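You operate a simulated robot arm through the tools that you are given. There is no shell and no other tool.

The job below is to be done with a simulated two-armed robot. You get a single attempt, and the scene is never put back.

JOB
Pick up the blue corner guard with one hand, pass it to the other hand and put it on the top of the lift plate. Set down upright: blue corner guard.

It is judged by the outcome, as a careful person would: the job done as asked, and still so three seconds after it is handed in. It fails if anything else is knocked over, pushed out of place, dropped, spilled or broken.

ROBOT AND FRAMES
Two 7-joint arms with two-finger parallel grippers on one trunk, on a base that moves. Base frame: it is fixed to the floor where the robot stands at the start and does not move with it; the origin is under the middle of the robot, x ahead of it, y to its left, z up. Lengths are in cm, angles in degrees, forces in N, time in s.
The left shoulder is at the start at [-8.2, 11.9, 85.1], the right one opposite. With the tool pointing down near the work surface each hand reaches from about 10 to 58 cm from the robot's upright axis, wherever it stands, measured 20 degrees to its own side. Places, roughly: blue corner guard [-275, 100, 100]; top of the lift plate [-300, 100, 100]. Payload 3.43 kg a hand.
Tool frame (each hand has its own): the origin (TCP) lies between the finger pads and is the grasp point; the fingertips stand 3 cm ahead of it; z points along the fingers, y is the line along which they close. The gripper opens to 9.4 cm. The fingers are 2.8 cm wide and 1 cm thick; the gripper's body (5 by 9.6 cm) begins 5.5 cm behind the TCP.
Orientation is told as [roll, pitch, yaw] about the base's x, y, z axes, in that order, counted from this pose: with the fingers straight down and closing along the base's y, the tool's x points along the base's -x, its y along +y and its z along -z.

CONTROLS
- The arms move only by the tool step_arm. It takes "left_motion", "right_motion" or both (then of equal length, played together; a hand with none holds still); each is a list of rows, each an object (a shift or turn left out is 0, a gripper value left out holds the last) with "xyz": the shift along the tool's x, y, z in cm, a list of three; "turn": the turn, a rotation vector about the tool's x, y, z in degrees, a list of three; "fingers": the opening, from 0 (shut) to 1 (fully open). In form: [{"xyz": [dx, dy, dz], "turn": [ax, ay, az], "fingers": fingers}, ...]. A call has 1 to 20 rows; each row shifts and turns the commanded pose from where the row before left it, along the tool's axes as they then stand. Rows are played at 5 a second. More than 5 cm and 8.6 degrees between two rows, or a gripper value outside its range, and nothing of the call is played. A pose out of reach is approached as far as the arm can. The call stops where the force on the tool passes 40 N (or 10 N more than at its start, if that is more) or the arm is blocked; 0.2 s more then pass. The fingers move at their own pace (about 15.3 cm/s each) and stop on an object; they squeeze with about 24 N. The grip force told is the motor's: it shows also when the fingers shut on nothing. Time passes only in rows, and 0.2 s behind the last, so rows that do not move let the fingers close. The reply holds the time, the measured pose of the TCP, the force on the tool along the base axes, the opening and the grip force, in the units named above and with some noise, with the torque about the TCP (base axes, N m) and any sound that the robot's microphone picked up, and new pictures: "pictures" is both (left out), scene, wrist or none (wrist: the cameras of the hands that moved).
- Cameras (640 x 400 px; columns grow to the right, rows downward): "scene" is now at [4.77, 1.06, 156.09]; the picture's right is [-0.02, -1.00, 0.00], its down [-0.67, 0.01, -0.74] and it looks along [0.74, -0.01, -0.67] (base axes); focal length 275 px, centre (320, 200). "left" rides on the left gripper at [7.6, -1.4, -10.2] in its tool frame; the picture's right is [0.18, 0.98, 0.00], its down [-0.75, 0.14, -0.64] and it looks along [-0.63, 0.12, 0.77] (tool axes); focal length 243 px, centre (320, 200). "right" rides on the right gripper at [7.6, 1.4, -10.3] in its tool frame; the picture's right is [-0.18, 0.98, 0.00], its down [-0.75, -0.14, -0.64] and it looks along [-0.63, -0.12, 0.77] (tool axes); focal length 243 px, centre (320, 200).
- raise_lower(by): moves the trunk up (or, below 0, down) by that many cm; the arms and the scene camera ride with it, the base frame stays. It gives what a move gives, with no picture.
- roll_base(legs): drives the robot by 1 to 6 legs, each [ahead, left, turn to the left] in cm, cm and degrees, along the robot's own axes; the way and the turn of a leg run together, so that a leg with both is an arc; at most 150 cm and 180 degrees a leg. The arms and the cameras ride along, it lands a little off, and it stops where it bumps. It gives what a move gives, and a new picture of the scene camera.
- pan_tilt(pan, tilt): turns the head with the scene camera to pan (to the left, within 143 degrees either way) and tilt (down, from -29 to 69), counted from straight ahead of the robot (the tilt from the chest, where the trunk bows). It gives what a move gives, and a new picture of the scene camera.
- probe_pixels(camera, pixels): for up to 12 pixels [column, row] of the newest picture of that camera ("zoom" is the newest enlarged one), the place [x, y, z] in the base frame of the surface seen there, good to about 0.3 cm, but the place of the scene camera against the robot may be out by one fixed shift of up to 1.8 cm in any direction. No time passes.
- close_up(camera, box): a new picture of the part [left, top, right, bottom] of that camera's present view, enlarged. No time passes.
- sign_off(): hands the job in; it is judged then, once.

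Unless the task says otherwise, let go and move clear before handing in.

The tools are called after "Emit:" as name(argument=value, ...) on one line, values as JSON. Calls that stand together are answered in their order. step_arm: Moves the arms, as the interface text tells. Its arguments: {"type":"object","properties":{"left_motion":{"type":"array","items":{"type":"object","properties":{"xyz":{"type":"array","items":{"type":"number"}},"turn":{"type":"array","items":{"type":"number"}},"fingers":{"type":"number"}}}},"right_motion":{"type":"array","items":{"type":"object","properties":{"xyz":{"type":"array","items":{"type":"number"}},"turn":{"type":"array","items":{"type":"number"}},"fingers":{"type":"number"}}}},"pictures":{"type":"string","enum":["both","scene","wrist","none"]}},"required":[]} The other tools are called the same way: raise_lower (by) moves the trunk up or down; roll_base (legs) drives the base; pan_tilt (pan, tilt) turns the head that bears the scene camera; probe_pixels (camera, pixels) gives the place of the surface under pixels of a picture; close_up (camera, box) takes an enlarged picture of a part of a camera's view; sign_off () hands the job in.

At the start:

```text
time: 0.0
left_position: [32.97, 15.35, 105.76]
left_tcp_rot: [0.0, 0.1, 0.1]
left_wrist_force: [-0.3, 1.1, -0.7]
left_moment: [0.01, 0.03, -0.01]
left_finger_gap: 9.39
left_finger_force: 0.0
right_position: [32.98, -15.5, 112.7]
right_tcp_rot: [0.0, 0.0, 0.0]
right_wrist_force: [0.1, 0.3, -0.3]
right_moment: [-0.01, 0.01, -0.02]
right_finger_gap: 9.4
right_finger_force: 0.1
trunk travel left (down, up): [-27.5, 6.0]
robot x, y, heading: [0.19, 0.11, 0.1]
head pan, tilt (commanded): [-1.0, 42.1]
```

scene: 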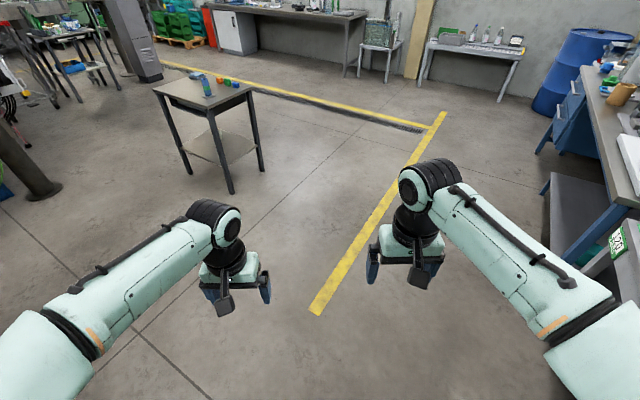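
right: 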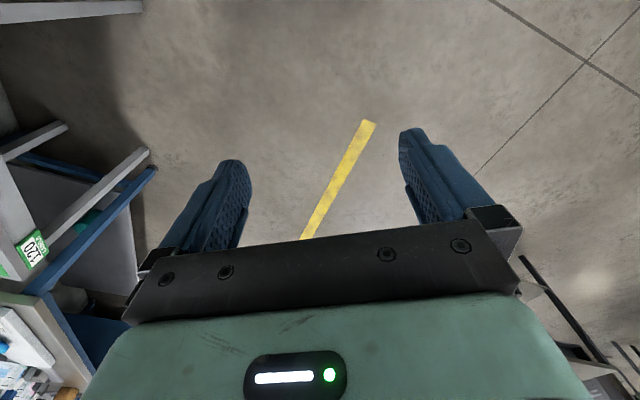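
left: 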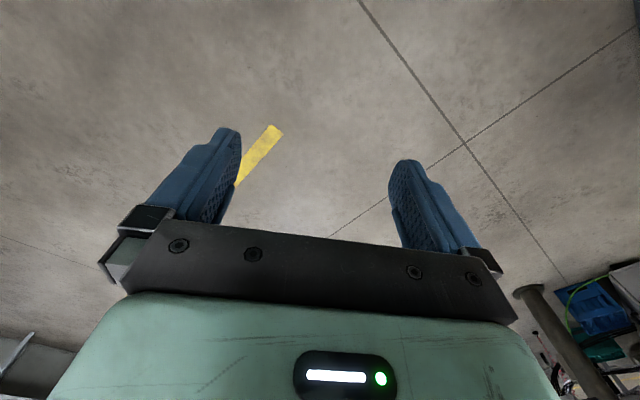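

The guard and lift plate lie behind the robot (about [-275, 100]) and are not in this picture. I turn the head to the left and back to look for them.

Emit:
pan_tilt(pan=140, tilt=20)

```text
time: 2.2
left_position: [32.93, 15.5, 105.73]
left_tcp_rot: [0.0, 0.0, 0.0]
left_wrist_force: [-0.6, -0.1, -1.1]
left_moment: [0.0, -0.01, 0.0]
left_finger_gap: 9.39
left_finger_force: 0.2
right_position: [32.92, -15.48, 112.7]
right_tcp_rot: [0.0, 0.0, 0.0]
right_wrist_force: [1.1, 0.1, -0.4]
right_moment: [-0.01, 0.05, 0.01]
right_finger_gap: 9.39
right_finger_force: 0.1
trunk travel left (down, up): [-27.5, 6.0]
robot x, y, heading: [-0.0, 0.15, -0.1]
head pan, tilt (commanded): [140.0, 20.0]
```

scene: 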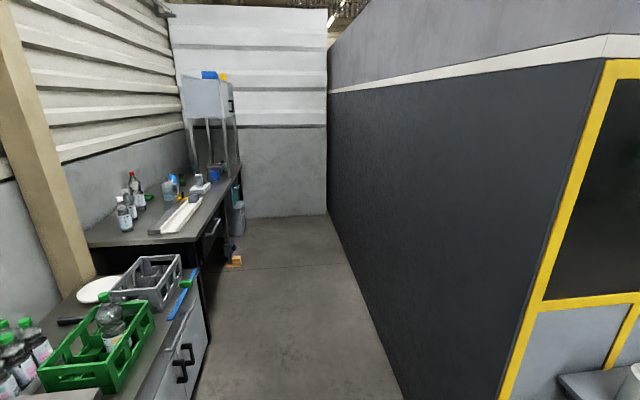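

The view at pan 140 shows a bench along the left and a stand with blue items at (210,75) and (215,172). I probe those places and take a close-up.

Emit:
close_up(camera="scene", box=[80, 50, 280, 275])

Emit:
probe_pixels(camera="scene", pixels=[[208, 75], [215, 172], [198, 180], [170, 185], [180, 215], [140, 225], [205, 100], [240, 215], [235, 262], [290, 240], [328, 220], [390, 390]])

```text
1.78 times, centred on (180, 162) of scene
```

zoom: 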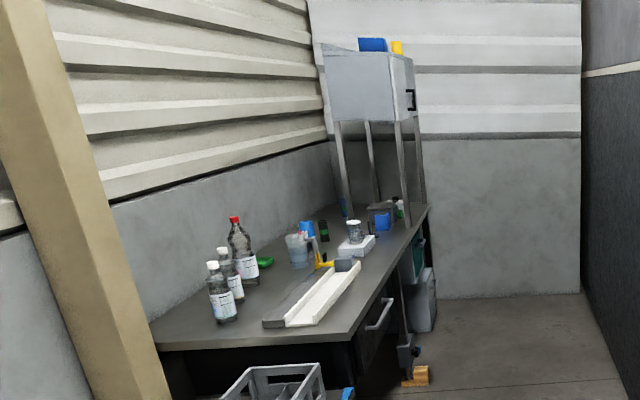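

```text
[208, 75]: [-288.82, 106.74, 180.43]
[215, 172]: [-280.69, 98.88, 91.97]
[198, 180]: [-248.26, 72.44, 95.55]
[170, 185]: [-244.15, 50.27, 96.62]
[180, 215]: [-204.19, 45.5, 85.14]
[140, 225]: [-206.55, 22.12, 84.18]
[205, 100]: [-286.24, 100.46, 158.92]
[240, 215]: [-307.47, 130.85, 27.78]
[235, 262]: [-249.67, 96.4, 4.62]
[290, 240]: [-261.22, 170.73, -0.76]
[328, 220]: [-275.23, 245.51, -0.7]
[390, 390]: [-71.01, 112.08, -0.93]
```

The blue item by the stand at zoom (380,220) is about [-281, 99, 92], likely the guard. I probe the bench edge and floor so I can plan the drive along the aisle.

Emit:
probe_pixels(camera="zoom", pixels=[[380, 215], [378, 228], [385, 205], [400, 208], [428, 208], [400, 260], [354, 335], [155, 345], [410, 80], [330, 100], [400, 225], [345, 210]])

Emit:
probe_pixels(camera="scene", pixels=[[200, 270], [200, 310], [205, 390], [195, 395], [188, 355], [330, 300], [400, 395], [385, 395], [300, 390], [250, 300], [235, 230], [243, 235]])

```text
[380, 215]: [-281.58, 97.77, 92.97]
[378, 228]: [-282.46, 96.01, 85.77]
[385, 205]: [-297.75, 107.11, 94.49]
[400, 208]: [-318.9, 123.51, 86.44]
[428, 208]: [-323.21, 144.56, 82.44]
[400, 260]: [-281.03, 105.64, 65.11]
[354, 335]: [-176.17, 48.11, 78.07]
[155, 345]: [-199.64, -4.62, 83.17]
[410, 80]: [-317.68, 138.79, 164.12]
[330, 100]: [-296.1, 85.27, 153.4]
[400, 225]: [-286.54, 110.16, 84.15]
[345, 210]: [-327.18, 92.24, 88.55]
```

```text
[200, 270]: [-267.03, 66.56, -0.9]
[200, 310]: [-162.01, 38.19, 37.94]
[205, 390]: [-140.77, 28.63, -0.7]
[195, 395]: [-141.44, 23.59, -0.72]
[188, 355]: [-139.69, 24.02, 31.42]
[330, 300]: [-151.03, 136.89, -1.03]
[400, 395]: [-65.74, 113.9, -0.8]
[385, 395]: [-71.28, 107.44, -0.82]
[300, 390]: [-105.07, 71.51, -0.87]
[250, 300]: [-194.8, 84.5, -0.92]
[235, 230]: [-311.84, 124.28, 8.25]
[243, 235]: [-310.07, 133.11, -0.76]
```

The bench edge runs along about 146.7° with an aisle about 111 cm wide, and the robot stands at its middle line. Before I turn I check the space around the robot on the left.

Emit:
pan_tilt(pan=75, tilt=45)

Emit:
pan_tilt(pan=-75, tilt=45)

Emit:
pan_tilt(pan=-140, tilt=45)

Emit:
pan_tilt(pan=140, tilt=50)

```text
time: 3.6
left_position: [32.95, 15.35, 105.75]
left_tcp_rot: [0.0, 0.0, 0.1]
left_wrist_force: [0.3, 0.1, -0.5]
left_moment: [0.04, -0.02, 0.02]
left_finger_gap: 9.4
left_finger_force: 0.1
right_position: [32.98, -15.42, 112.73]
right_tcp_rot: [0.0, 0.0, 0.0]
right_wrist_force: [-0.5, -1.4, -1.0]
right_moment: [0.02, -0.04, -0.03]
right_finger_gap: 9.38
right_finger_force: 0.1
trunk travel left (down, up): [-27.5, 6.0]
robot x, y, heading: [0.21, -0.11, -0.0]
head pan, tilt (commanded): [75.0, 45.0]
```

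scene: 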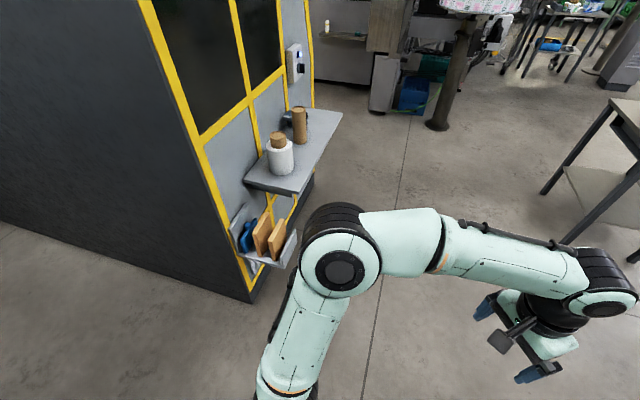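

```text
time: 6.0
left_position: [32.87, 15.5, 105.83]
left_tcp_rot: [-0.1, 0.0, 0.0]
left_wrist_force: [1.0, 0.2, -0.3]
left_moment: [0.02, 0.0, -0.02]
left_finger_gap: 9.4
left_finger_force: 0.1
right_position: [32.8, -15.47, 112.69]
right_tcp_rot: [0.0, 0.1, -0.1]
right_wrist_force: [0.2, -0.4, 0.7]
right_moment: [0.0, 0.06, 0.02]
right_finger_gap: 9.42
right_finger_force: 0.0
trunk travel left (down, up): [-27.5, 6.0]
robot x, y, heading: [0.06, -0.37, -0.2]
head pan, tilt (commanded): [-75.0, 45.0]
```

scene: 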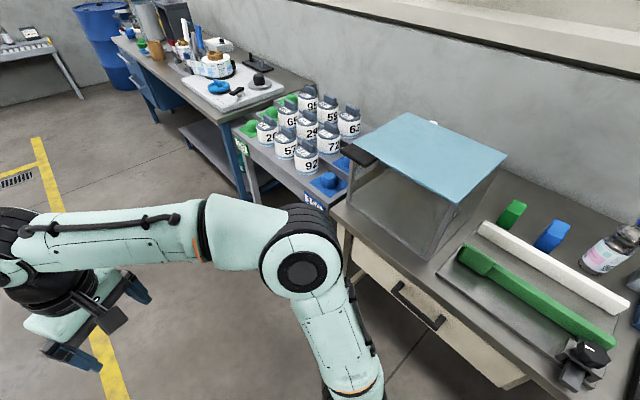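

```text
time: 7.3
left_position: [32.96, 15.45, 105.71]
left_tcp_rot: [0.0, 0.1, 0.1]
left_wrist_force: [0.7, 1.0, -0.3]
left_moment: [-0.04, 0.04, 0.01]
left_finger_gap: 9.4
left_finger_force: 0.0
right_position: [32.88, -15.64, 112.69]
right_tcp_rot: [0.0, 0.0, -0.1]
right_wrist_force: [-0.1, 0.2, -1.3]
right_moment: [0.02, -0.02, 0.0]
right_finger_gap: 9.38
right_finger_force: 0.0
trunk travel left (down, up): [-27.5, 6.0]
robot x, y, heading: [0.07, -0.32, -0.0]
head pan, tilt (commanded): [-140.0, 45.0]
```

scene: 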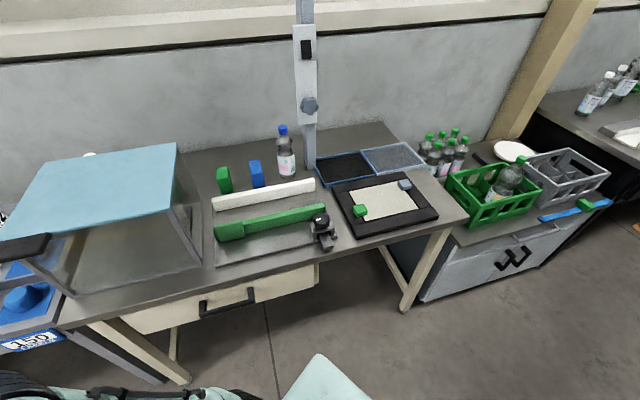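

```text
time: 11.2
left_position: [32.92, 15.35, 105.79]
left_tcp_rot: [0.0, 0.0, 0.1]
left_wrist_force: [-0.3, -0.2, -0.1]
left_moment: [-0.01, 0.0, -0.01]
left_finger_gap: 9.41
left_finger_force: 0.1
right_position: [32.84, -15.52, 112.61]
right_tcp_rot: [0.0, 0.0, 0.0]
right_wrist_force: [-0.2, 0.1, 0.6]
right_moment: [-0.01, 0.02, 0.01]
right_finger_gap: 9.4
right_finger_force: 0.1
trunk travel left (down, up): [-27.5, 6.0]
robot x, y, heading: [-0.12, -0.32, 0.3]
head pan, tilt (commanded): [140.0, 50.0]
```

scene: 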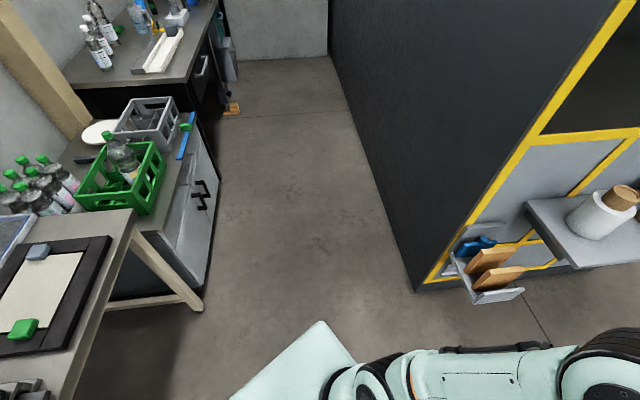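

The elbows stick out and there is a near bench at (80,360) and a wall shelf at (590,265). I probe how far these are before turning.

Emit:
probe_pixels(camera="scene", pixels=[[132, 215], [80, 350], [60, 392], [200, 305], [415, 285], [520, 292], [478, 300], [590, 265], [540, 225], [215, 175], [330, 325], [255, 390]])

Emit:
pan_tilt(pan=-110, tilt=60)

```text
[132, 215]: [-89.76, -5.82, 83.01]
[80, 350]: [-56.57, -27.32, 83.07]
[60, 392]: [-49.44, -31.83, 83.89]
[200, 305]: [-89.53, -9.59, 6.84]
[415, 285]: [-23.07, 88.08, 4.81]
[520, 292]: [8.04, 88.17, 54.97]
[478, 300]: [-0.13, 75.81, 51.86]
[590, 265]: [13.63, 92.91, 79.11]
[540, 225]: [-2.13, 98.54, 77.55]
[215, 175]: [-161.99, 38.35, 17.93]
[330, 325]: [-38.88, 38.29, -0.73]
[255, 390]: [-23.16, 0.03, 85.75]
```

```text
time: 14.7
left_position: [32.72, 15.49, 105.7]
left_tcp_rot: [0.0, 0.0, -0.1]
left_wrist_force: [0.0, 0.3, 0.7]
left_moment: [0.01, 0.02, 0.0]
left_finger_gap: 9.4
left_finger_force: 0.0
right_position: [32.91, -15.46, 112.72]
right_tcp_rot: [0.0, 0.0, 0.0]
right_wrist_force: [-0.8, -0.3, -0.8]
right_moment: [0.02, 0.04, 0.0]
right_finger_gap: 9.4
right_finger_force: 0.2
trunk travel left (down, up): [-27.5, 6.0]
robot x, y, heading: [0.17, -0.13, 0.0]
head pan, tilt (commanded): [-110.0, 60.0]
```

scene: 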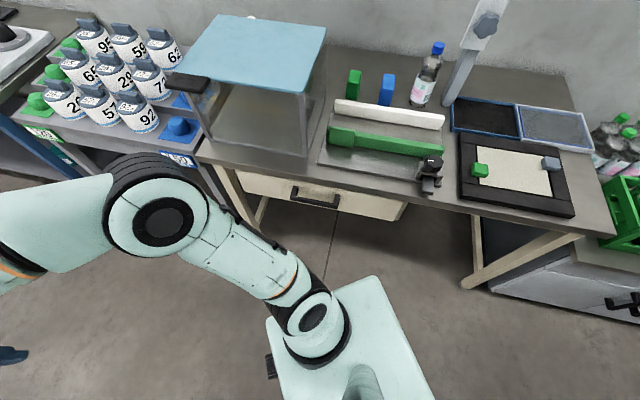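

I probe the right elbow (165,220), the box handle (185,85) and the bench edge to see what clearance a turn in place would have.

Emit:
probe_pixels(camera="scene", pixels=[[165, 220], [120, 180], [155, 165], [195, 185], [185, 85], [205, 85], [165, 155], [205, 155], [255, 170], [180, 125], [400, 200], [340, 390]])

```text
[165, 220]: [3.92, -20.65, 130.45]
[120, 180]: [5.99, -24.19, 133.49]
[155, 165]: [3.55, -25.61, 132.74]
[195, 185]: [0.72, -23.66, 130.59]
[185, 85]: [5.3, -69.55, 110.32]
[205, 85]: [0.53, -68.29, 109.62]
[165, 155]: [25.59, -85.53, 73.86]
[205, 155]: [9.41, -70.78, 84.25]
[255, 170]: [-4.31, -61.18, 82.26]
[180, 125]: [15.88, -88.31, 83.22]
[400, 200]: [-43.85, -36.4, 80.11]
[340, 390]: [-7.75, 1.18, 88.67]
```

The right elbow is within about 27 cm of the axis, and the nearest bench edge is about 54 cm away, so a turn in place is clear. I turn left 146.7° and drive part of the way along the aisle.

Emit:
roll_base(legs=[[0, 0, 146.7]])

Emit:
pan_tilt(pan=10, tilt=25)

```text
time: 21.1
left_position: [-36.03, 5.59, 105.79]
left_tcp_rot: [-0.1, 0.0, 146.0]
left_wrist_force: [0.0, 0.3, 0.2]
left_moment: [-0.03, 0.02, 0.01]
left_finger_gap: 9.41
left_finger_force: 0.1
right_position: [-18.54, 31.29, 112.55]
right_tcp_rot: [0.0, -0.1, 146.0]
right_wrist_force: [-0.2, -0.3, -0.4]
right_moment: [0.02, -0.01, -0.01]
right_finger_gap: 9.4
right_finger_force: 0.0
trunk travel left (down, up): [-27.5, 6.0]
robot x, y, heading: [-0.1, 0.3, 146.1]
head pan, tilt (commanded): [-110.0, 60.0]
```

scene: 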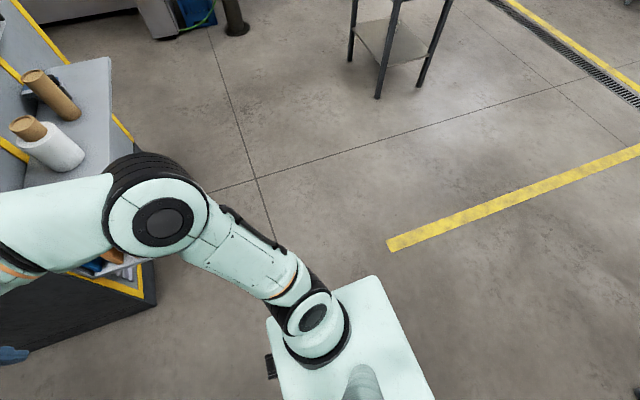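

```text
time: 23.1
left_position: [-35.87, 5.48, 105.79]
left_tcp_rot: [0.1, 0.1, 146.0]
left_wrist_force: [-0.2, 0.3, -0.3]
left_moment: [0.03, 0.0, -0.01]
left_finger_gap: 9.39
left_finger_force: 0.1
right_position: [-18.52, 31.17, 112.76]
right_tcp_rot: [0.0, 0.2, 146.0]
right_wrist_force: [1.0, -0.2, 0.1]
right_moment: [0.02, -0.01, 0.03]
right_finger_gap: 9.41
right_finger_force: 0.0
trunk travel left (down, up): [-27.5, 6.0]
robot x, y, heading: [0.11, 0.17, 146.0]
head pan, tilt (commanded): [10.0, 25.0]
```

scene: 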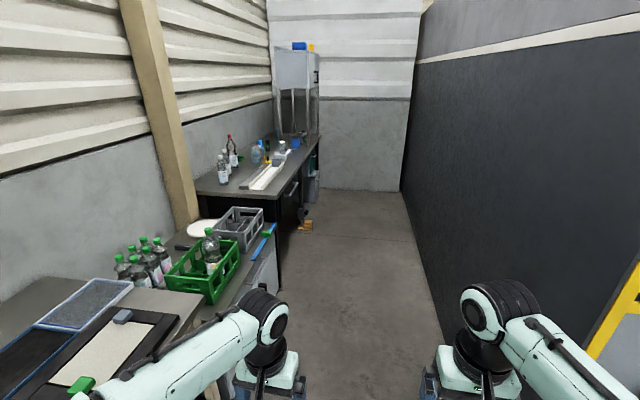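

The robot now faces along the aisle, which is clear between the bench front (280,290) and dark wall (440,290). I drive 140 cm ahead.

Emit:
roll_base(legs=[[140, 0, 0.6]])

Emit:
pan_tilt(pan=20, tilt=25)

```text
time: 30.0
left_position: [-151.4, 83.08, 105.85]
left_tcp_rot: [0.0, -0.1, 146.2]
left_wrist_force: [0.4, 0.7, 0.8]
left_moment: [0.02, 0.01, -0.01]
left_finger_gap: 9.4
left_finger_force: 0.0
right_position: [-133.99, 108.74, 112.64]
right_tcp_rot: [0.0, 0.0, 146.2]
right_wrist_force: [0.0, 0.4, 0.3]
right_moment: [-0.01, 0.0, 0.0]
right_finger_gap: 9.39
right_finger_force: 0.0
trunk travel left (down, up): [-27.5, 6.0]
robot x, y, heading: [-115.55, 77.65, 146.1]
head pan, tilt (commanded): [10.0, 25.0]
```

scene: 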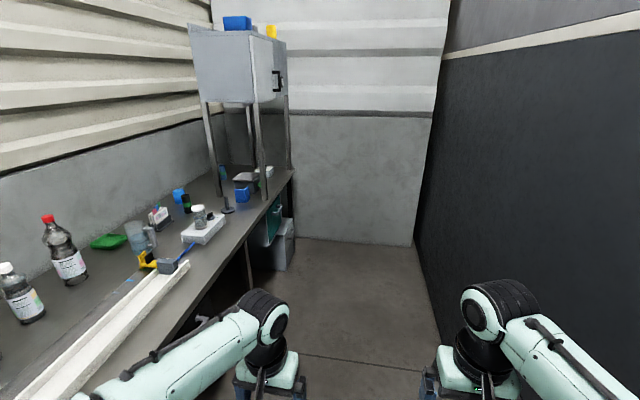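

```text
time: 30.8
left_position: [-151.27, 83.04, 105.71]
left_tcp_rot: [-0.1, 0.0, 146.2]
left_wrist_force: [0.2, 0.6, 0.5]
left_moment: [0.01, -0.01, 0.02]
left_finger_gap: 9.42
left_finger_force: 0.0
right_position: [-134.02, 108.83, 112.69]
right_tcp_rot: [-0.1, 0.0, 146.2]
right_wrist_force: [-0.1, -0.3, -0.9]
right_moment: [-0.03, 0.03, -0.04]
right_finger_gap: 9.39
right_finger_force: 0.0
trunk travel left (down, up): [-27.5, 6.0]
robot x, y, heading: [-115.34, 77.56, 146.3]
head pan, tilt (commanded): [20.0, 25.0]
```

scene: 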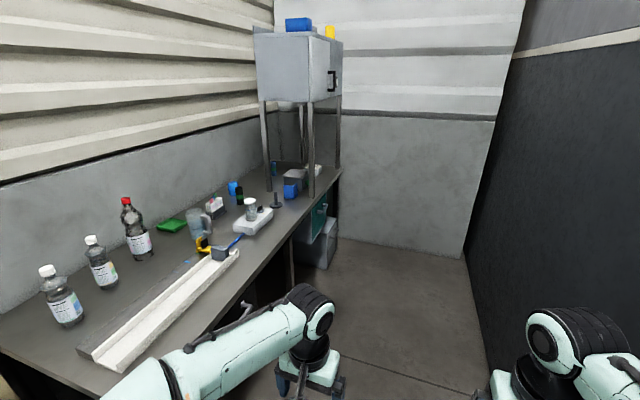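

Emit:
close_up(camera="scene", box=[220, 100, 360, 240])

Emit:
probe_pixels(camera="scene", pixels=[[290, 190], [297, 177], [260, 218], [251, 208], [275, 197], [310, 190], [268, 185], [340, 165], [312, 100], [335, 95], [262, 100], [235, 185]])

```text
2.86 times, centred on (290, 170) of scene
```

zoom: 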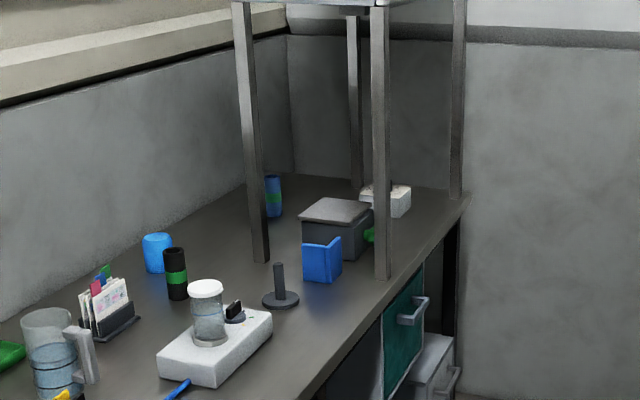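

```text
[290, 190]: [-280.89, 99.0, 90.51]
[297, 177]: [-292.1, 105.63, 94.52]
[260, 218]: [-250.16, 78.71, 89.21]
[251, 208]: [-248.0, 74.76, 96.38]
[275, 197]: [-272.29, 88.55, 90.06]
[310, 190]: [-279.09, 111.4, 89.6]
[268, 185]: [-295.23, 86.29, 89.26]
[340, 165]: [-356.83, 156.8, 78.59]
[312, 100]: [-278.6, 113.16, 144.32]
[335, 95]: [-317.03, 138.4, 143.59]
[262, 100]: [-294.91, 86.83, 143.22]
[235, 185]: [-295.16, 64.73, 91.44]
```

The zoom shows the blue L-shaped guard at (322,262) standing upright on the bench. The grey lift with its plate on top is at (335,212), just inside the overhead stand's legs. I drive along the aisle until I am level with them.

Emit:
roll_base(legs=[[120, 0, 0.5]])

Emit:
pan_tilt(pan=60, tilt=40)

```text
time: 36.9
left_position: [-251.64, 152.04, 105.83]
left_tcp_rot: [0.0, 0.0, 145.2]
left_wrist_force: [0.0, 0.6, 0.1]
left_moment: [-0.02, 0.0, -0.02]
left_finger_gap: 9.41
left_finger_force: 0.0
right_position: [-233.86, 177.59, 112.61]
right_tcp_rot: [0.0, 0.0, 145.2]
right_wrist_force: [0.0, 0.7, 0.4]
right_moment: [0.02, -0.04, -0.01]
right_finger_gap: 9.39
right_finger_force: 0.0
trunk travel left (down, up): [-27.5, 6.0]
robot x, y, heading: [-215.5, 145.73, 145.3]
head pan, tilt (commanded): [20.0, 25.0]
```

scene: 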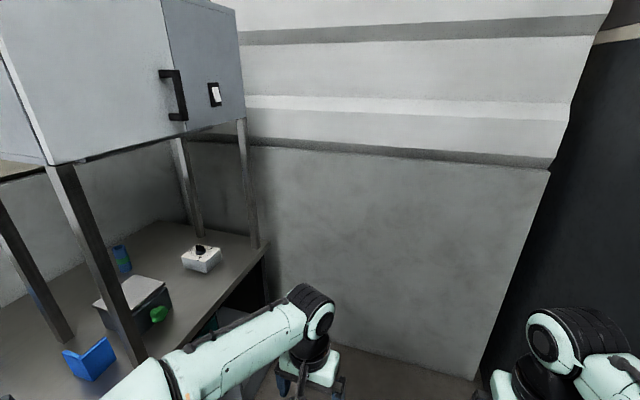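

```text
time: 38.0
left_position: [-251.64, 152.06, 105.82]
left_tcp_rot: [0.0, 0.0, 145.2]
left_wrist_force: [-0.8, 0.8, -0.5]
left_moment: [0.0, -0.02, 0.01]
left_finger_gap: 9.41
left_finger_force: 0.1
right_position: [-233.88, 177.48, 112.64]
right_tcp_rot: [0.0, 0.0, 145.3]
right_wrist_force: [0.1, -0.1, 0.1]
right_moment: [0.0, 0.01, -0.01]
right_finger_gap: 9.41
right_finger_force: 0.1
trunk travel left (down, up): [-27.5, 6.0]
robot x, y, heading: [-215.87, 145.85, 144.9]
head pan, tilt (commanded): [60.0, 40.0]
```

scene: 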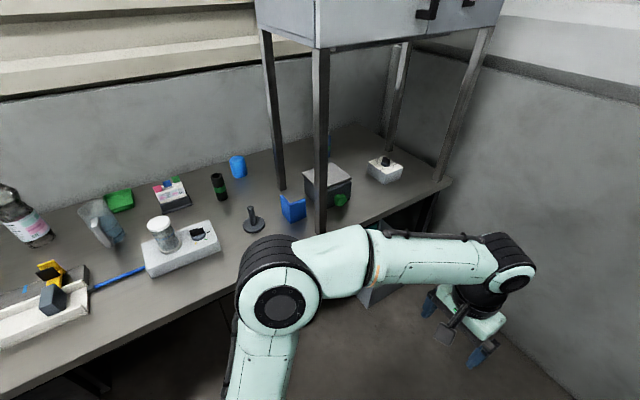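

The robot is at about t = 260 cm along the aisle, 3.5 cm off its middle line, and the guard is seen at (292,208) behind the front leg (320,150). I drive 37 cm ahead, then turn left to face the bench.

Emit:
roll_base(legs=[[37, 0, 0], [0, 0, 91.5]])

Emit:
pan_tilt(pan=0, tilt=45)

```text
time: 44.2
left_position: [-251.37, 131.31, 105.67]
left_tcp_rot: [0.0, 0.0, -123.5]
left_wrist_force: [0.1, 0.1, -0.6]
left_moment: [-0.01, -0.01, -0.01]
left_finger_gap: 9.41
left_finger_force: 0.0
right_position: [-277.31, 148.32, 112.72]
right_tcp_rot: [0.0, 0.0, -123.4]
right_wrist_force: [-0.4, 0.0, -0.1]
right_moment: [-0.04, 0.03, 0.01]
right_finger_gap: 9.39
right_finger_force: 0.1
trunk travel left (down, up): [-27.5, 6.0]
robot x, y, heading: [-246.08, 167.27, -123.4]
head pan, tilt (commanded): [60.0, 40.0]
```

scene: 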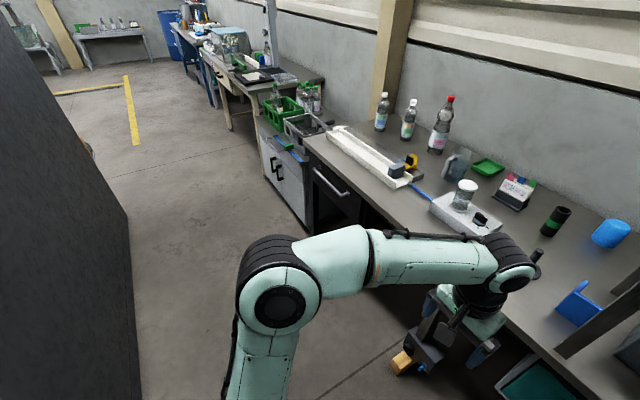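

```text
time: 45.5
left_position: [-251.37, 131.11, 105.77]
left_tcp_rot: [0.1, 0.0, -123.3]
left_wrist_force: [-0.4, 0.1, 0.0]
left_moment: [0.03, -0.02, 0.03]
left_finger_gap: 9.37
left_finger_force: 0.1
right_position: [-277.16, 148.33, 112.57]
right_tcp_rot: [0.1, 0.0, -123.4]
right_wrist_force: [-0.3, -0.7, -0.1]
right_moment: [-0.01, -0.05, 0.01]
right_finger_gap: 9.42
right_finger_force: 0.0
trunk travel left (down, up): [-27.5, 6.0]
robot x, y, heading: [-246.24, 167.08, -123.6]
head pan, tilt (commanded): [0.0, 45.0]
```

scene: 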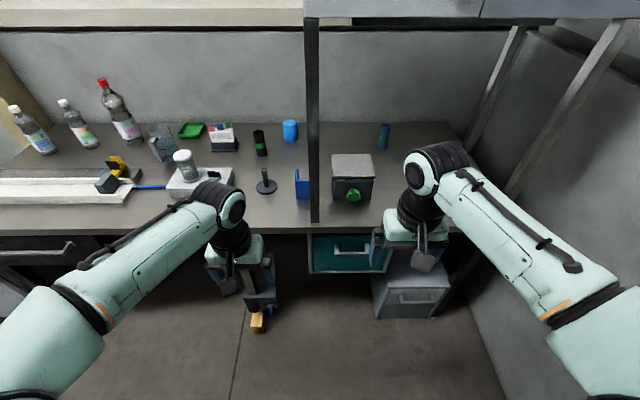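

Now the robot faces the bench: the guard is at (302,183), the front leg at (312,150) and the lift with its plate at (352,165). I take a close-up and probe.

Emit:
close_up(camera="scene", box=[230, 110, 410, 290])

Emit:
probe_pixels(camera="scene", pixels=[[298, 190], [305, 180], [302, 172], [296, 172], [352, 165], [334, 158], [370, 158], [372, 175], [334, 175], [352, 196], [312, 220], [312, 30]])

Emit:
probe_pixels(camera="scene", pixels=[[280, 228], [360, 228], [310, 270], [385, 268], [390, 310], [375, 290], [258, 325], [265, 300], [230, 390], [430, 390], [342, 190], [360, 188]])

```text
2.22 times, centred on (320, 200) of scene
```

zoom: 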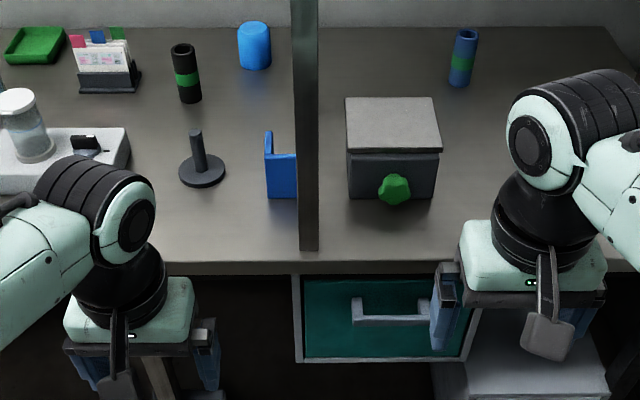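

```text
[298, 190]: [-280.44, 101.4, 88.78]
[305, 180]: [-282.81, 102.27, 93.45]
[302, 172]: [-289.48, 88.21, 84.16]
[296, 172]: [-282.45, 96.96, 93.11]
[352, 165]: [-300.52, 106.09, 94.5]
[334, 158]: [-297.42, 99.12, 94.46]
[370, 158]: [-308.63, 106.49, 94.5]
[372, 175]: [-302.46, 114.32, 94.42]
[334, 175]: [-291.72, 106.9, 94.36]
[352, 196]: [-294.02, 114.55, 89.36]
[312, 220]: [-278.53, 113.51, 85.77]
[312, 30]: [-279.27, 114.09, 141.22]
```

```text
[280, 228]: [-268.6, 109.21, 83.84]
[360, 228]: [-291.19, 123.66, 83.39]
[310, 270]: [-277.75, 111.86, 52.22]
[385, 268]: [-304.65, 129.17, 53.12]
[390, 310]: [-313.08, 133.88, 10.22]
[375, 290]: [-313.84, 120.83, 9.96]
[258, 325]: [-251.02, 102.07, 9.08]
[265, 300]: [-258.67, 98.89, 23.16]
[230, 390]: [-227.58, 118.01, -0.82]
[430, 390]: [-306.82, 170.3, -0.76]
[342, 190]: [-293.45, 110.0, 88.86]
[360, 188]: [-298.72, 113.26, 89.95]
```

The lift plate top is flat at z≈94.4, about 13.5 × 10.5 cm, its near edge 75 cm ahead of me. I need to come closer by roughly 27 cm, so I look straight down to see the base's footprint against the bench.

Emit:
pan_tilt(pan=0, tilt=69)

```text
time: 46.4
left_position: [-251.39, 131.29, 105.71]
left_tcp_rot: [0.0, 0.0, -123.4]
left_wrist_force: [0.2, -0.1, -0.6]
left_moment: [0.01, -0.03, 0.0]
left_finger_gap: 9.39
left_finger_force: 0.2
right_position: [-277.19, 148.25, 112.66]
right_tcp_rot: [-0.1, -0.1, -123.5]
right_wrist_force: [-0.4, -0.4, 0.2]
right_moment: [0.02, 0.0, 0.04]
right_finger_gap: 9.39
right_finger_force: 0.0
trunk travel left (down, up): [-27.5, 6.0]
robot x, y, heading: [-246.16, 166.79, -123.7]
head pan, tilt (commanded): [0.0, 68.8]
```

scene: 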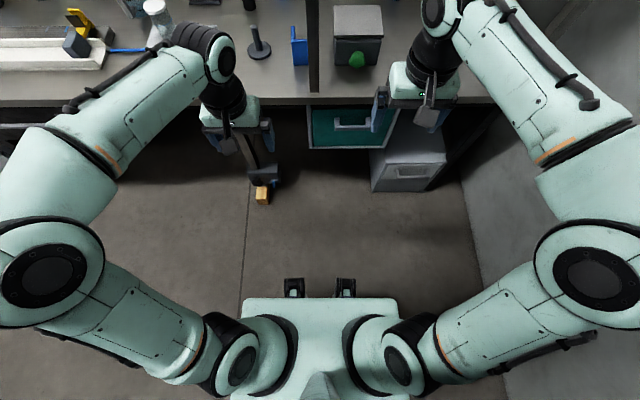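

I can see the chest front at (320,300) and two black fittings at (293,287) and (347,287); the base does not show beyond them. I probe these.

Emit:
probe_pixels(camera="scene", pixels=[[320, 305], [293, 285], [347, 285], [293, 295], [255, 310], [385, 310], [320, 292], [50, 275], [595, 280], [262, 195], [320, 340], [262, 175]])

```text
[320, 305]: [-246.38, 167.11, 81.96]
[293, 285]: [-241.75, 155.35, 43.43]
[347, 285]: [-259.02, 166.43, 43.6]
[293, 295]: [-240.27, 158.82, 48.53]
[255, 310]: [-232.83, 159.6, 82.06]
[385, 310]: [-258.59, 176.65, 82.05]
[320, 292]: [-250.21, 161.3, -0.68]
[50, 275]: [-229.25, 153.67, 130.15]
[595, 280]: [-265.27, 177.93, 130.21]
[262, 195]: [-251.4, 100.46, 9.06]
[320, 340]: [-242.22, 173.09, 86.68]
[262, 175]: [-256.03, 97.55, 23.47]
```

The floor is visible right in front of the chest, so the base does not stick out ahead. The bench edge is about 61 cm ahead at z 84, and both hands are well above it, so I drive 28 cm forward.

Emit:
roll_base(legs=[[20, 0, 0]])

Emit:
pan_tilt(pan=0, tilt=55)

```text
time: 48.0
left_position: [-262.42, 114.6, 105.79]
left_tcp_rot: [0.0, 0.0, -123.3]
left_wrist_force: [-0.3, 0.1, -0.5]
left_moment: [0.05, -0.05, -0.03]
left_finger_gap: 9.41
left_finger_force: 0.0
right_position: [-288.21, 131.54, 112.75]
right_tcp_rot: [0.0, 0.0, -123.3]
right_wrist_force: [-0.8, -0.6, -0.3]
right_moment: [0.04, 0.01, -0.01]
right_finger_gap: 9.39
right_finger_force: 0.1
trunk travel left (down, up): [-27.5, 6.0]
robot x, y, heading: [-256.87, 150.59, -123.4]
head pan, tilt (commanded): [0.0, 68.8]
```

scene: 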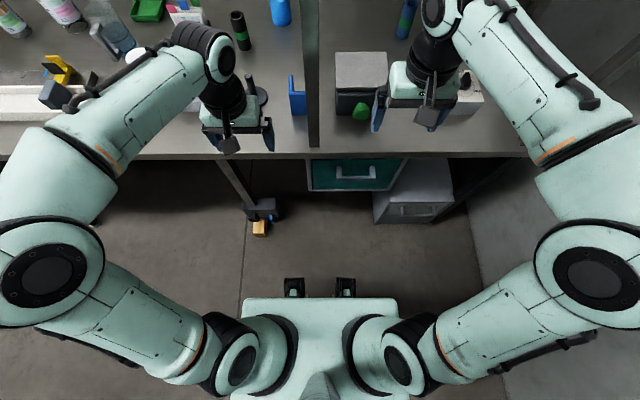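

```text
time: 48.8
left_position: [-262.35, 114.51, 105.78]
left_tcp_rot: [0.0, 0.0, -123.3]
left_wrist_force: [0.4, 0.5, -0.3]
left_moment: [0.02, 0.0, 0.0]
left_finger_gap: 9.4
left_finger_force: 0.0
right_position: [-288.18, 131.64, 112.77]
right_tcp_rot: [-0.1, 0.0, -123.4]
right_wrist_force: [0.3, -1.1, -0.6]
right_moment: [0.01, -0.01, -0.01]
right_finger_gap: 9.41
right_finger_force: 0.1
trunk travel left (down, up): [-27.5, 6.0]
robot x, y, heading: [-257.29, 150.59, -123.5]
head pan, tilt (commanded): [0.0, 55.0]
```

scene: 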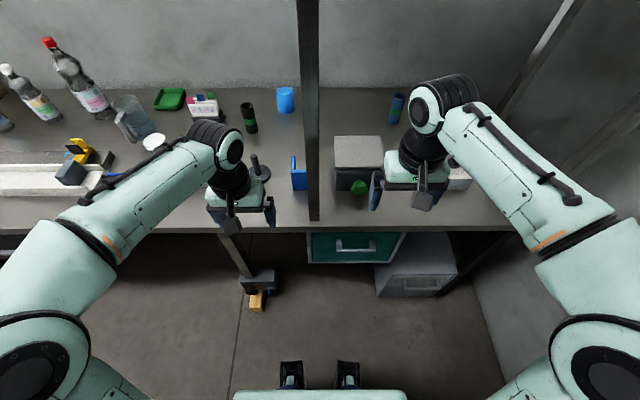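

The guard is now about 56 cm ahead and the plate 60 cm ahead, still a bit far for reaching straight down. I drive 9 cm more and look with the wrist cameras.

Emit:
roll_base(legs=[[9, 0, 0]])

Emit:
step_arm(left_motion=[{"xyz": [0, 0, 0]}], right_motion=[{"xyz": [0, 0, 0]}], pictures="both")

```text
time: 49.9
left_position: [-267.15, 107.07, 105.84]
left_tcp_rot: [-0.1, 0.0, -123.3]
left_wrist_force: [0.3, -0.5, 0.0]
left_moment: [-0.01, -0.02, -0.01]
left_finger_gap: 9.37
left_finger_force: 0.0
right_position: [-292.95, 124.12, 112.67]
right_tcp_rot: [0.0, 0.0, -123.2]
right_wrist_force: [-0.4, -0.9, 0.4]
right_moment: [0.02, -0.03, 0.02]
right_finger_gap: 9.37
right_finger_force: 0.0
trunk travel left (down, up): [-27.5, 6.0]
robot x, y, heading: [-262.13, 142.88, -123.4]
head pan, tilt (commanded): [0.0, 55.0]
```

scene: 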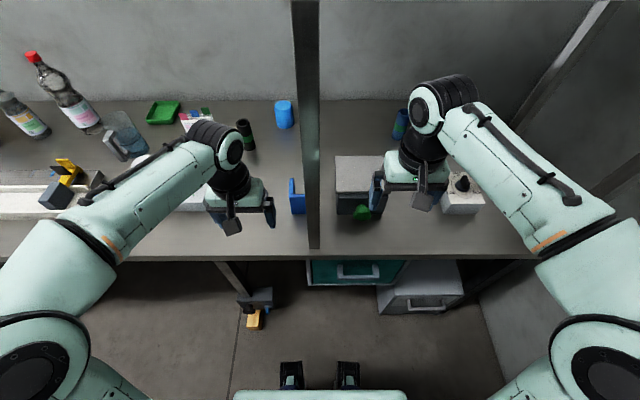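

```text
time: 50.3
left_position: [-267.08, 107.18, 105.83]
left_tcp_rot: [0.0, 0.1, -123.2]
left_wrist_force: [-0.1, -0.3, 0.2]
left_moment: [-0.01, -0.02, 0.01]
left_finger_gap: 9.41
left_finger_force: 0.1
right_position: [-293.01, 124.12, 112.73]
right_tcp_rot: [0.0, -0.2, -123.3]
right_wrist_force: [-0.6, -0.6, -0.7]
right_moment: [0.01, -0.02, 0.04]
right_finger_gap: 9.39
right_finger_force: 0.0
trunk travel left (down, up): [-27.5, 6.0]
robot x, y, heading: [-262.03, 143.39, -123.0]
head pan, tilt (commanded): [0.0, 55.0]
```

scene: 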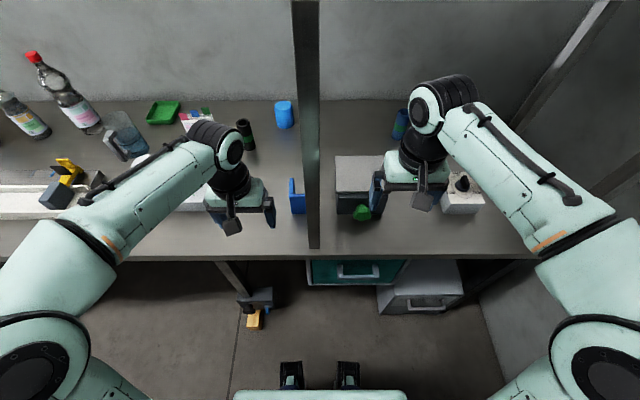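
right: 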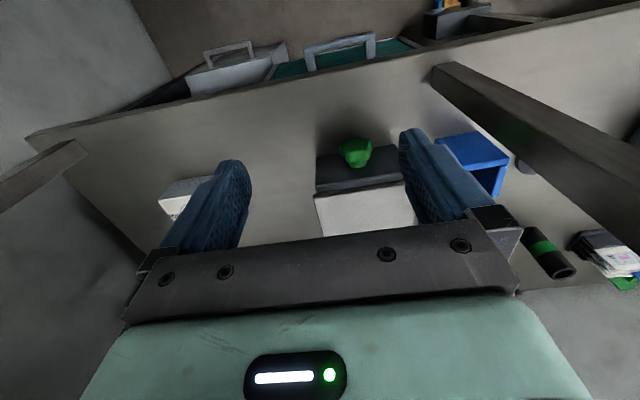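
left: 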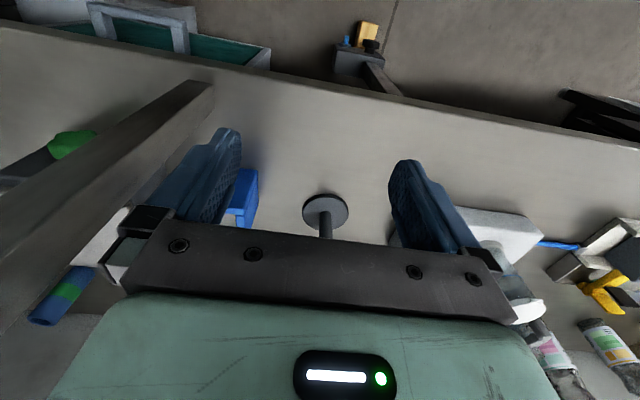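

In the right wrist picture (upside down) the guard shows at (472,152) with its front face, and its side wall at (498,180). I take close-ups in the right and left cameras and probe it.

Emit:
close_up(camera="right", box=[290, 60, 580, 300])

Emit:
probe_pixels(camera="right", pixels=[[438, 140], [475, 132], [507, 158], [470, 150], [490, 166], [470, 168], [496, 194], [503, 170], [360, 155], [322, 193], [402, 183], [360, 215]])

```text
1.67 times, centred on (435, 180) of right
```

zoom: 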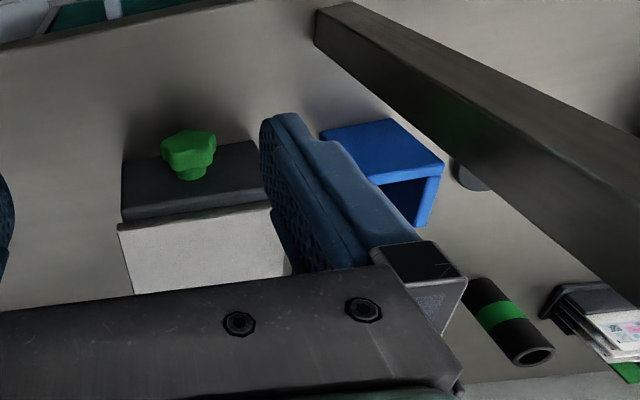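

```text
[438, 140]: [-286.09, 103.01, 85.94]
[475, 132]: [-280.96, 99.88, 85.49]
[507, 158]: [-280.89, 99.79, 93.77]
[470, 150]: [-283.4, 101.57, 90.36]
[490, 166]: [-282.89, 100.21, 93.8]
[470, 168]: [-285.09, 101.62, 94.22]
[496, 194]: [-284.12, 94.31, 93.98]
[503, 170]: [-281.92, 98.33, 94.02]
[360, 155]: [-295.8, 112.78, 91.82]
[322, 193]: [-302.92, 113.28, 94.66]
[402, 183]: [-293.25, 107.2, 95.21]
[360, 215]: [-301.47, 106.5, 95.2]
```

The zoom shows the guard standing as an L: its front wall faces me and its side wall runs away from me at the left end, with rim at (436,172)-(421,226). I probe the rim, the bench and the leg for exact positions.

Emit:
probe_pixels(camera="zoom", pixels=[[421, 224], [416, 222], [427, 224], [430, 195], [437, 195], [436, 172], [400, 175], [385, 179], [375, 180], [442, 163], [400, 120], [322, 130]])

Emit:
probe_pixels(camera="zoom", pixels=[[300, 110], [240, 100], [320, 40], [500, 110], [122, 222], [270, 208], [132, 292], [185, 150], [190, 170], [125, 165], [255, 145], [405, 200]])

```text
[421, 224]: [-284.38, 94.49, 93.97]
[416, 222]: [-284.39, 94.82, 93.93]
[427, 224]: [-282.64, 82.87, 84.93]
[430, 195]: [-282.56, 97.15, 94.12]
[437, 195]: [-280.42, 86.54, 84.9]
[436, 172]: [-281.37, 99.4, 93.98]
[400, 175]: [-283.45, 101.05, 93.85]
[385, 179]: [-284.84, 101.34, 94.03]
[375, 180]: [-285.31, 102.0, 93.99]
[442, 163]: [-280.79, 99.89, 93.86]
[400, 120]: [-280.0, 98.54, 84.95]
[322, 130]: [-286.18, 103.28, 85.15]
```

```text
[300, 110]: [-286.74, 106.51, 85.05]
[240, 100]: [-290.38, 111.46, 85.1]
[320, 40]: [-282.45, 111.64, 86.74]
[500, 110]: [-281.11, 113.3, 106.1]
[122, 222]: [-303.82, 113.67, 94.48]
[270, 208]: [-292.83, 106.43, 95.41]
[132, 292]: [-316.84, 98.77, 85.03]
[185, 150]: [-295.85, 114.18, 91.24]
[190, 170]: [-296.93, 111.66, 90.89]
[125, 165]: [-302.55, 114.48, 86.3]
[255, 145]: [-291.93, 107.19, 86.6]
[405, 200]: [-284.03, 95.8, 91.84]
```

Readings from the wrist camera: bench z≈85, guard top z≈94, side wall mid-plane about 7.8 cm left of my axis at 46.5–53 cm ahead, front wall at 46.9 cm ahead. The front leg spans about 34–38 cm ahead and 0–4.5 cm left, so I strafe 4 cm left to give the left forearm more clearance.

Emit:
roll_base(legs=[[0, 4, 0]])

Emit:
step_arm(left_motion=[{"xyz": [0, 0, 0], "fingers": 0.7}, {"xyz": [0, 0, 0], "fingers": 0.7}], right_motion=[{"xyz": [0, 0, 0]}, {"xyz": [0, 0, 0]}], pictures="both")

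```text
time: 51.3
left_position: [-263.75, 104.98, 105.75]
left_tcp_rot: [0.0, 0.0, -123.2]
left_wrist_force: [-0.1, -0.4, -0.1]
left_moment: [0.04, 0.03, 0.0]
left_finger_gap: 9.42
left_finger_force: 0.1
right_position: [-289.71, 121.8, 112.74]
right_tcp_rot: [0.0, -0.1, -123.2]
right_wrist_force: [-0.4, -0.3, -0.2]
right_moment: [-0.05, -0.01, 0.0]
right_finger_gap: 9.4
right_finger_force: 0.0
trunk travel left (down, up): [-27.5, 6.0]
robot x, y, heading: [-258.9, 140.98, -123.2]
head pan, tilt (commanded): [0.0, 55.0]
```

scene: 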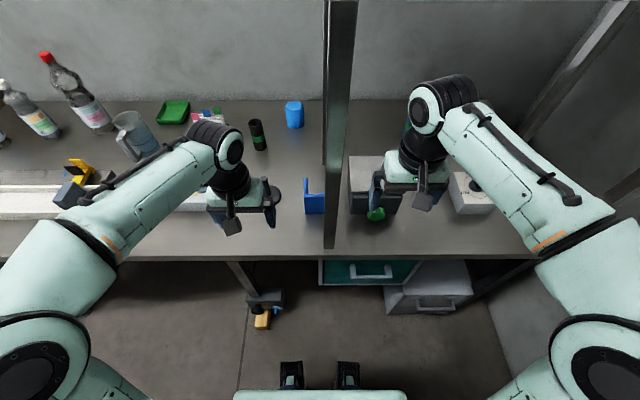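

```text
time: 51.9
left_position: [-263.7, 105.06, 105.72]
left_tcp_rot: [0.0, 0.1, -123.2]
left_wrist_force: [-0.4, 0.0, 0.3]
left_moment: [0.03, -0.01, 0.04]
left_finger_gap: 6.56
left_finger_force: 0.0
right_position: [-289.67, 121.85, 112.72]
right_tcp_rot: [0.0, -0.1, -123.1]
right_wrist_force: [0.3, -0.5, -0.2]
right_moment: [-0.04, 0.01, 0.0]
right_finger_gap: 9.42
right_finger_force: 0.1
trunk travel left (down, up): [-27.5, 6.0]
robot x, y, heading: [-258.59, 141.08, -123.4]
head pan, tilt (commanded): [0.0, 55.0]
```

scene: 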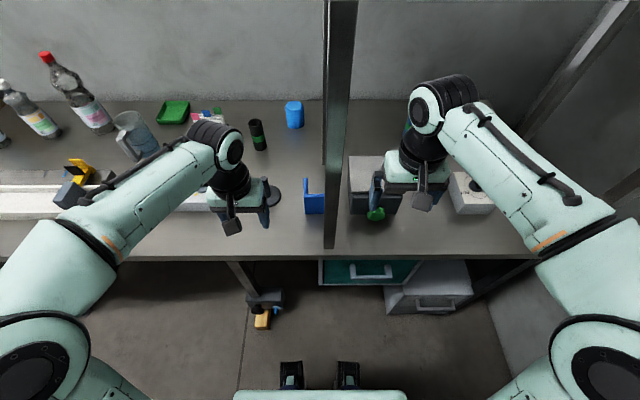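
right: 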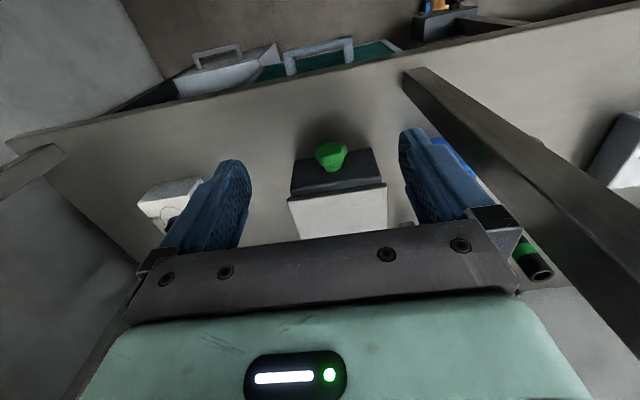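
left: 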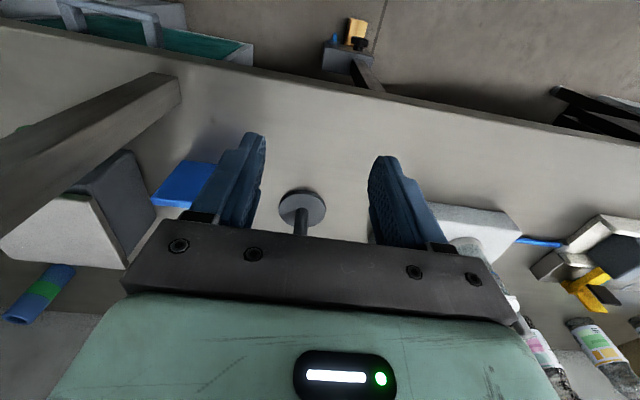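

The left hand hangs at about 33 cm ahead with the guard (185,185) to its right. The grasp point on the side wall lies 17.9 cm forward, 11.6 cm right and 14 cm down; I move forward first, staying high.

Emit:
step_arm(left_motion=[{"xyz": [-3, 0, 0]}, {"xyz": [-3, 0, 0]}, {"xyz": [-3, 0, 0]}, {"xyz": [-3, -1, 0]}, {"xyz": [-3, -2, 0]}, {"xyz": [-3, -2, 0]}], pictures="both")

```text
time: 53.3
left_position: [-277.21, 93.62, 105.79]
left_tcp_rot: [0.0, 0.1, -123.3]
left_wrist_force: [-0.2, -0.2, 0.1]
left_moment: [-0.02, 0.02, 0.03]
left_finger_gap: 6.56
left_finger_force: 0.0
left hand out of reach, approached as far as the arm can: row 6
right_position: [-289.76, 121.98, 112.68]
right_tcp_rot: [0.1, 0.0, -123.2]
right_wrist_force: [-0.5, 0.1, -0.2]
right_moment: [-0.02, 0.0, 0.0]
right_finger_gap: 9.43
right_finger_force: 0.1
trunk travel left (down, up): [-27.5, 6.0]
robot x, y, heading: [-258.67, 140.84, -123.5]
head pan, tilt (commanded): [0.0, 55.0]
```

scene: 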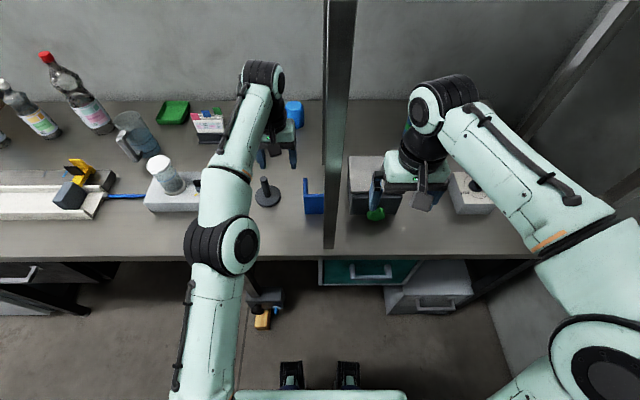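
left: 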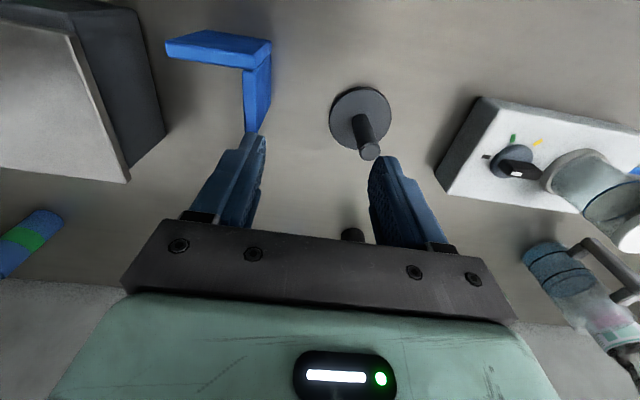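

The left camera now sees the guard well: front wall rim at (215,55) and side wall at (257,100). The arm is near its reach limit at this height; I probe the guard and the pin stand from here.

Emit:
close_up(camera="left", box=[140, 0, 420, 180])

Emit:
probe_pixels(camera="left", pixels=[[257, 75], [265, 60], [257, 100], [255, 128], [245, 100], [268, 100], [215, 40], [215, 58], [180, 55], [172, 42], [368, 152], [360, 105]])

```text
2.22 times, centred on (280, 90) of left
```

zoom: 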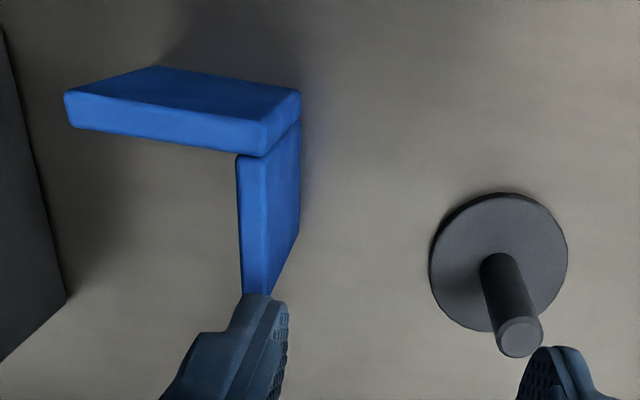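

```text
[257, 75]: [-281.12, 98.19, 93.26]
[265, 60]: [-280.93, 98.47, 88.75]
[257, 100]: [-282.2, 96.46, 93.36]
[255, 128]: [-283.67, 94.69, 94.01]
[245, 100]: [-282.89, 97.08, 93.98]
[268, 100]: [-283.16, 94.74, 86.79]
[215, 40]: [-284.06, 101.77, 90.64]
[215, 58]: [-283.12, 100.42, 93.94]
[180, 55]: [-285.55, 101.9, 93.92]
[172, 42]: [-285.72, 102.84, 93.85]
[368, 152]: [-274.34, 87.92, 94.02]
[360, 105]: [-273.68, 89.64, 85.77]
```

Emit:
probe_pixels(camera="zoom", pixels=[[242, 200], [254, 200], [266, 200], [246, 270], [256, 270], [266, 270], [100, 105], [100, 120], [200, 125], [200, 140], [70, 110], [258, 140]])

```text
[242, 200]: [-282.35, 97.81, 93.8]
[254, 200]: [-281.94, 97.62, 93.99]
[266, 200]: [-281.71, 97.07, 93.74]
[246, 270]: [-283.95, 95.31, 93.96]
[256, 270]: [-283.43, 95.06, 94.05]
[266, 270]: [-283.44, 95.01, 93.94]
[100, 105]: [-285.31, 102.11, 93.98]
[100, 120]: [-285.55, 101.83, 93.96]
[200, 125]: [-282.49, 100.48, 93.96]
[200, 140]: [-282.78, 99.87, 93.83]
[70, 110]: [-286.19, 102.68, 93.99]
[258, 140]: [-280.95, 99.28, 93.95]
```

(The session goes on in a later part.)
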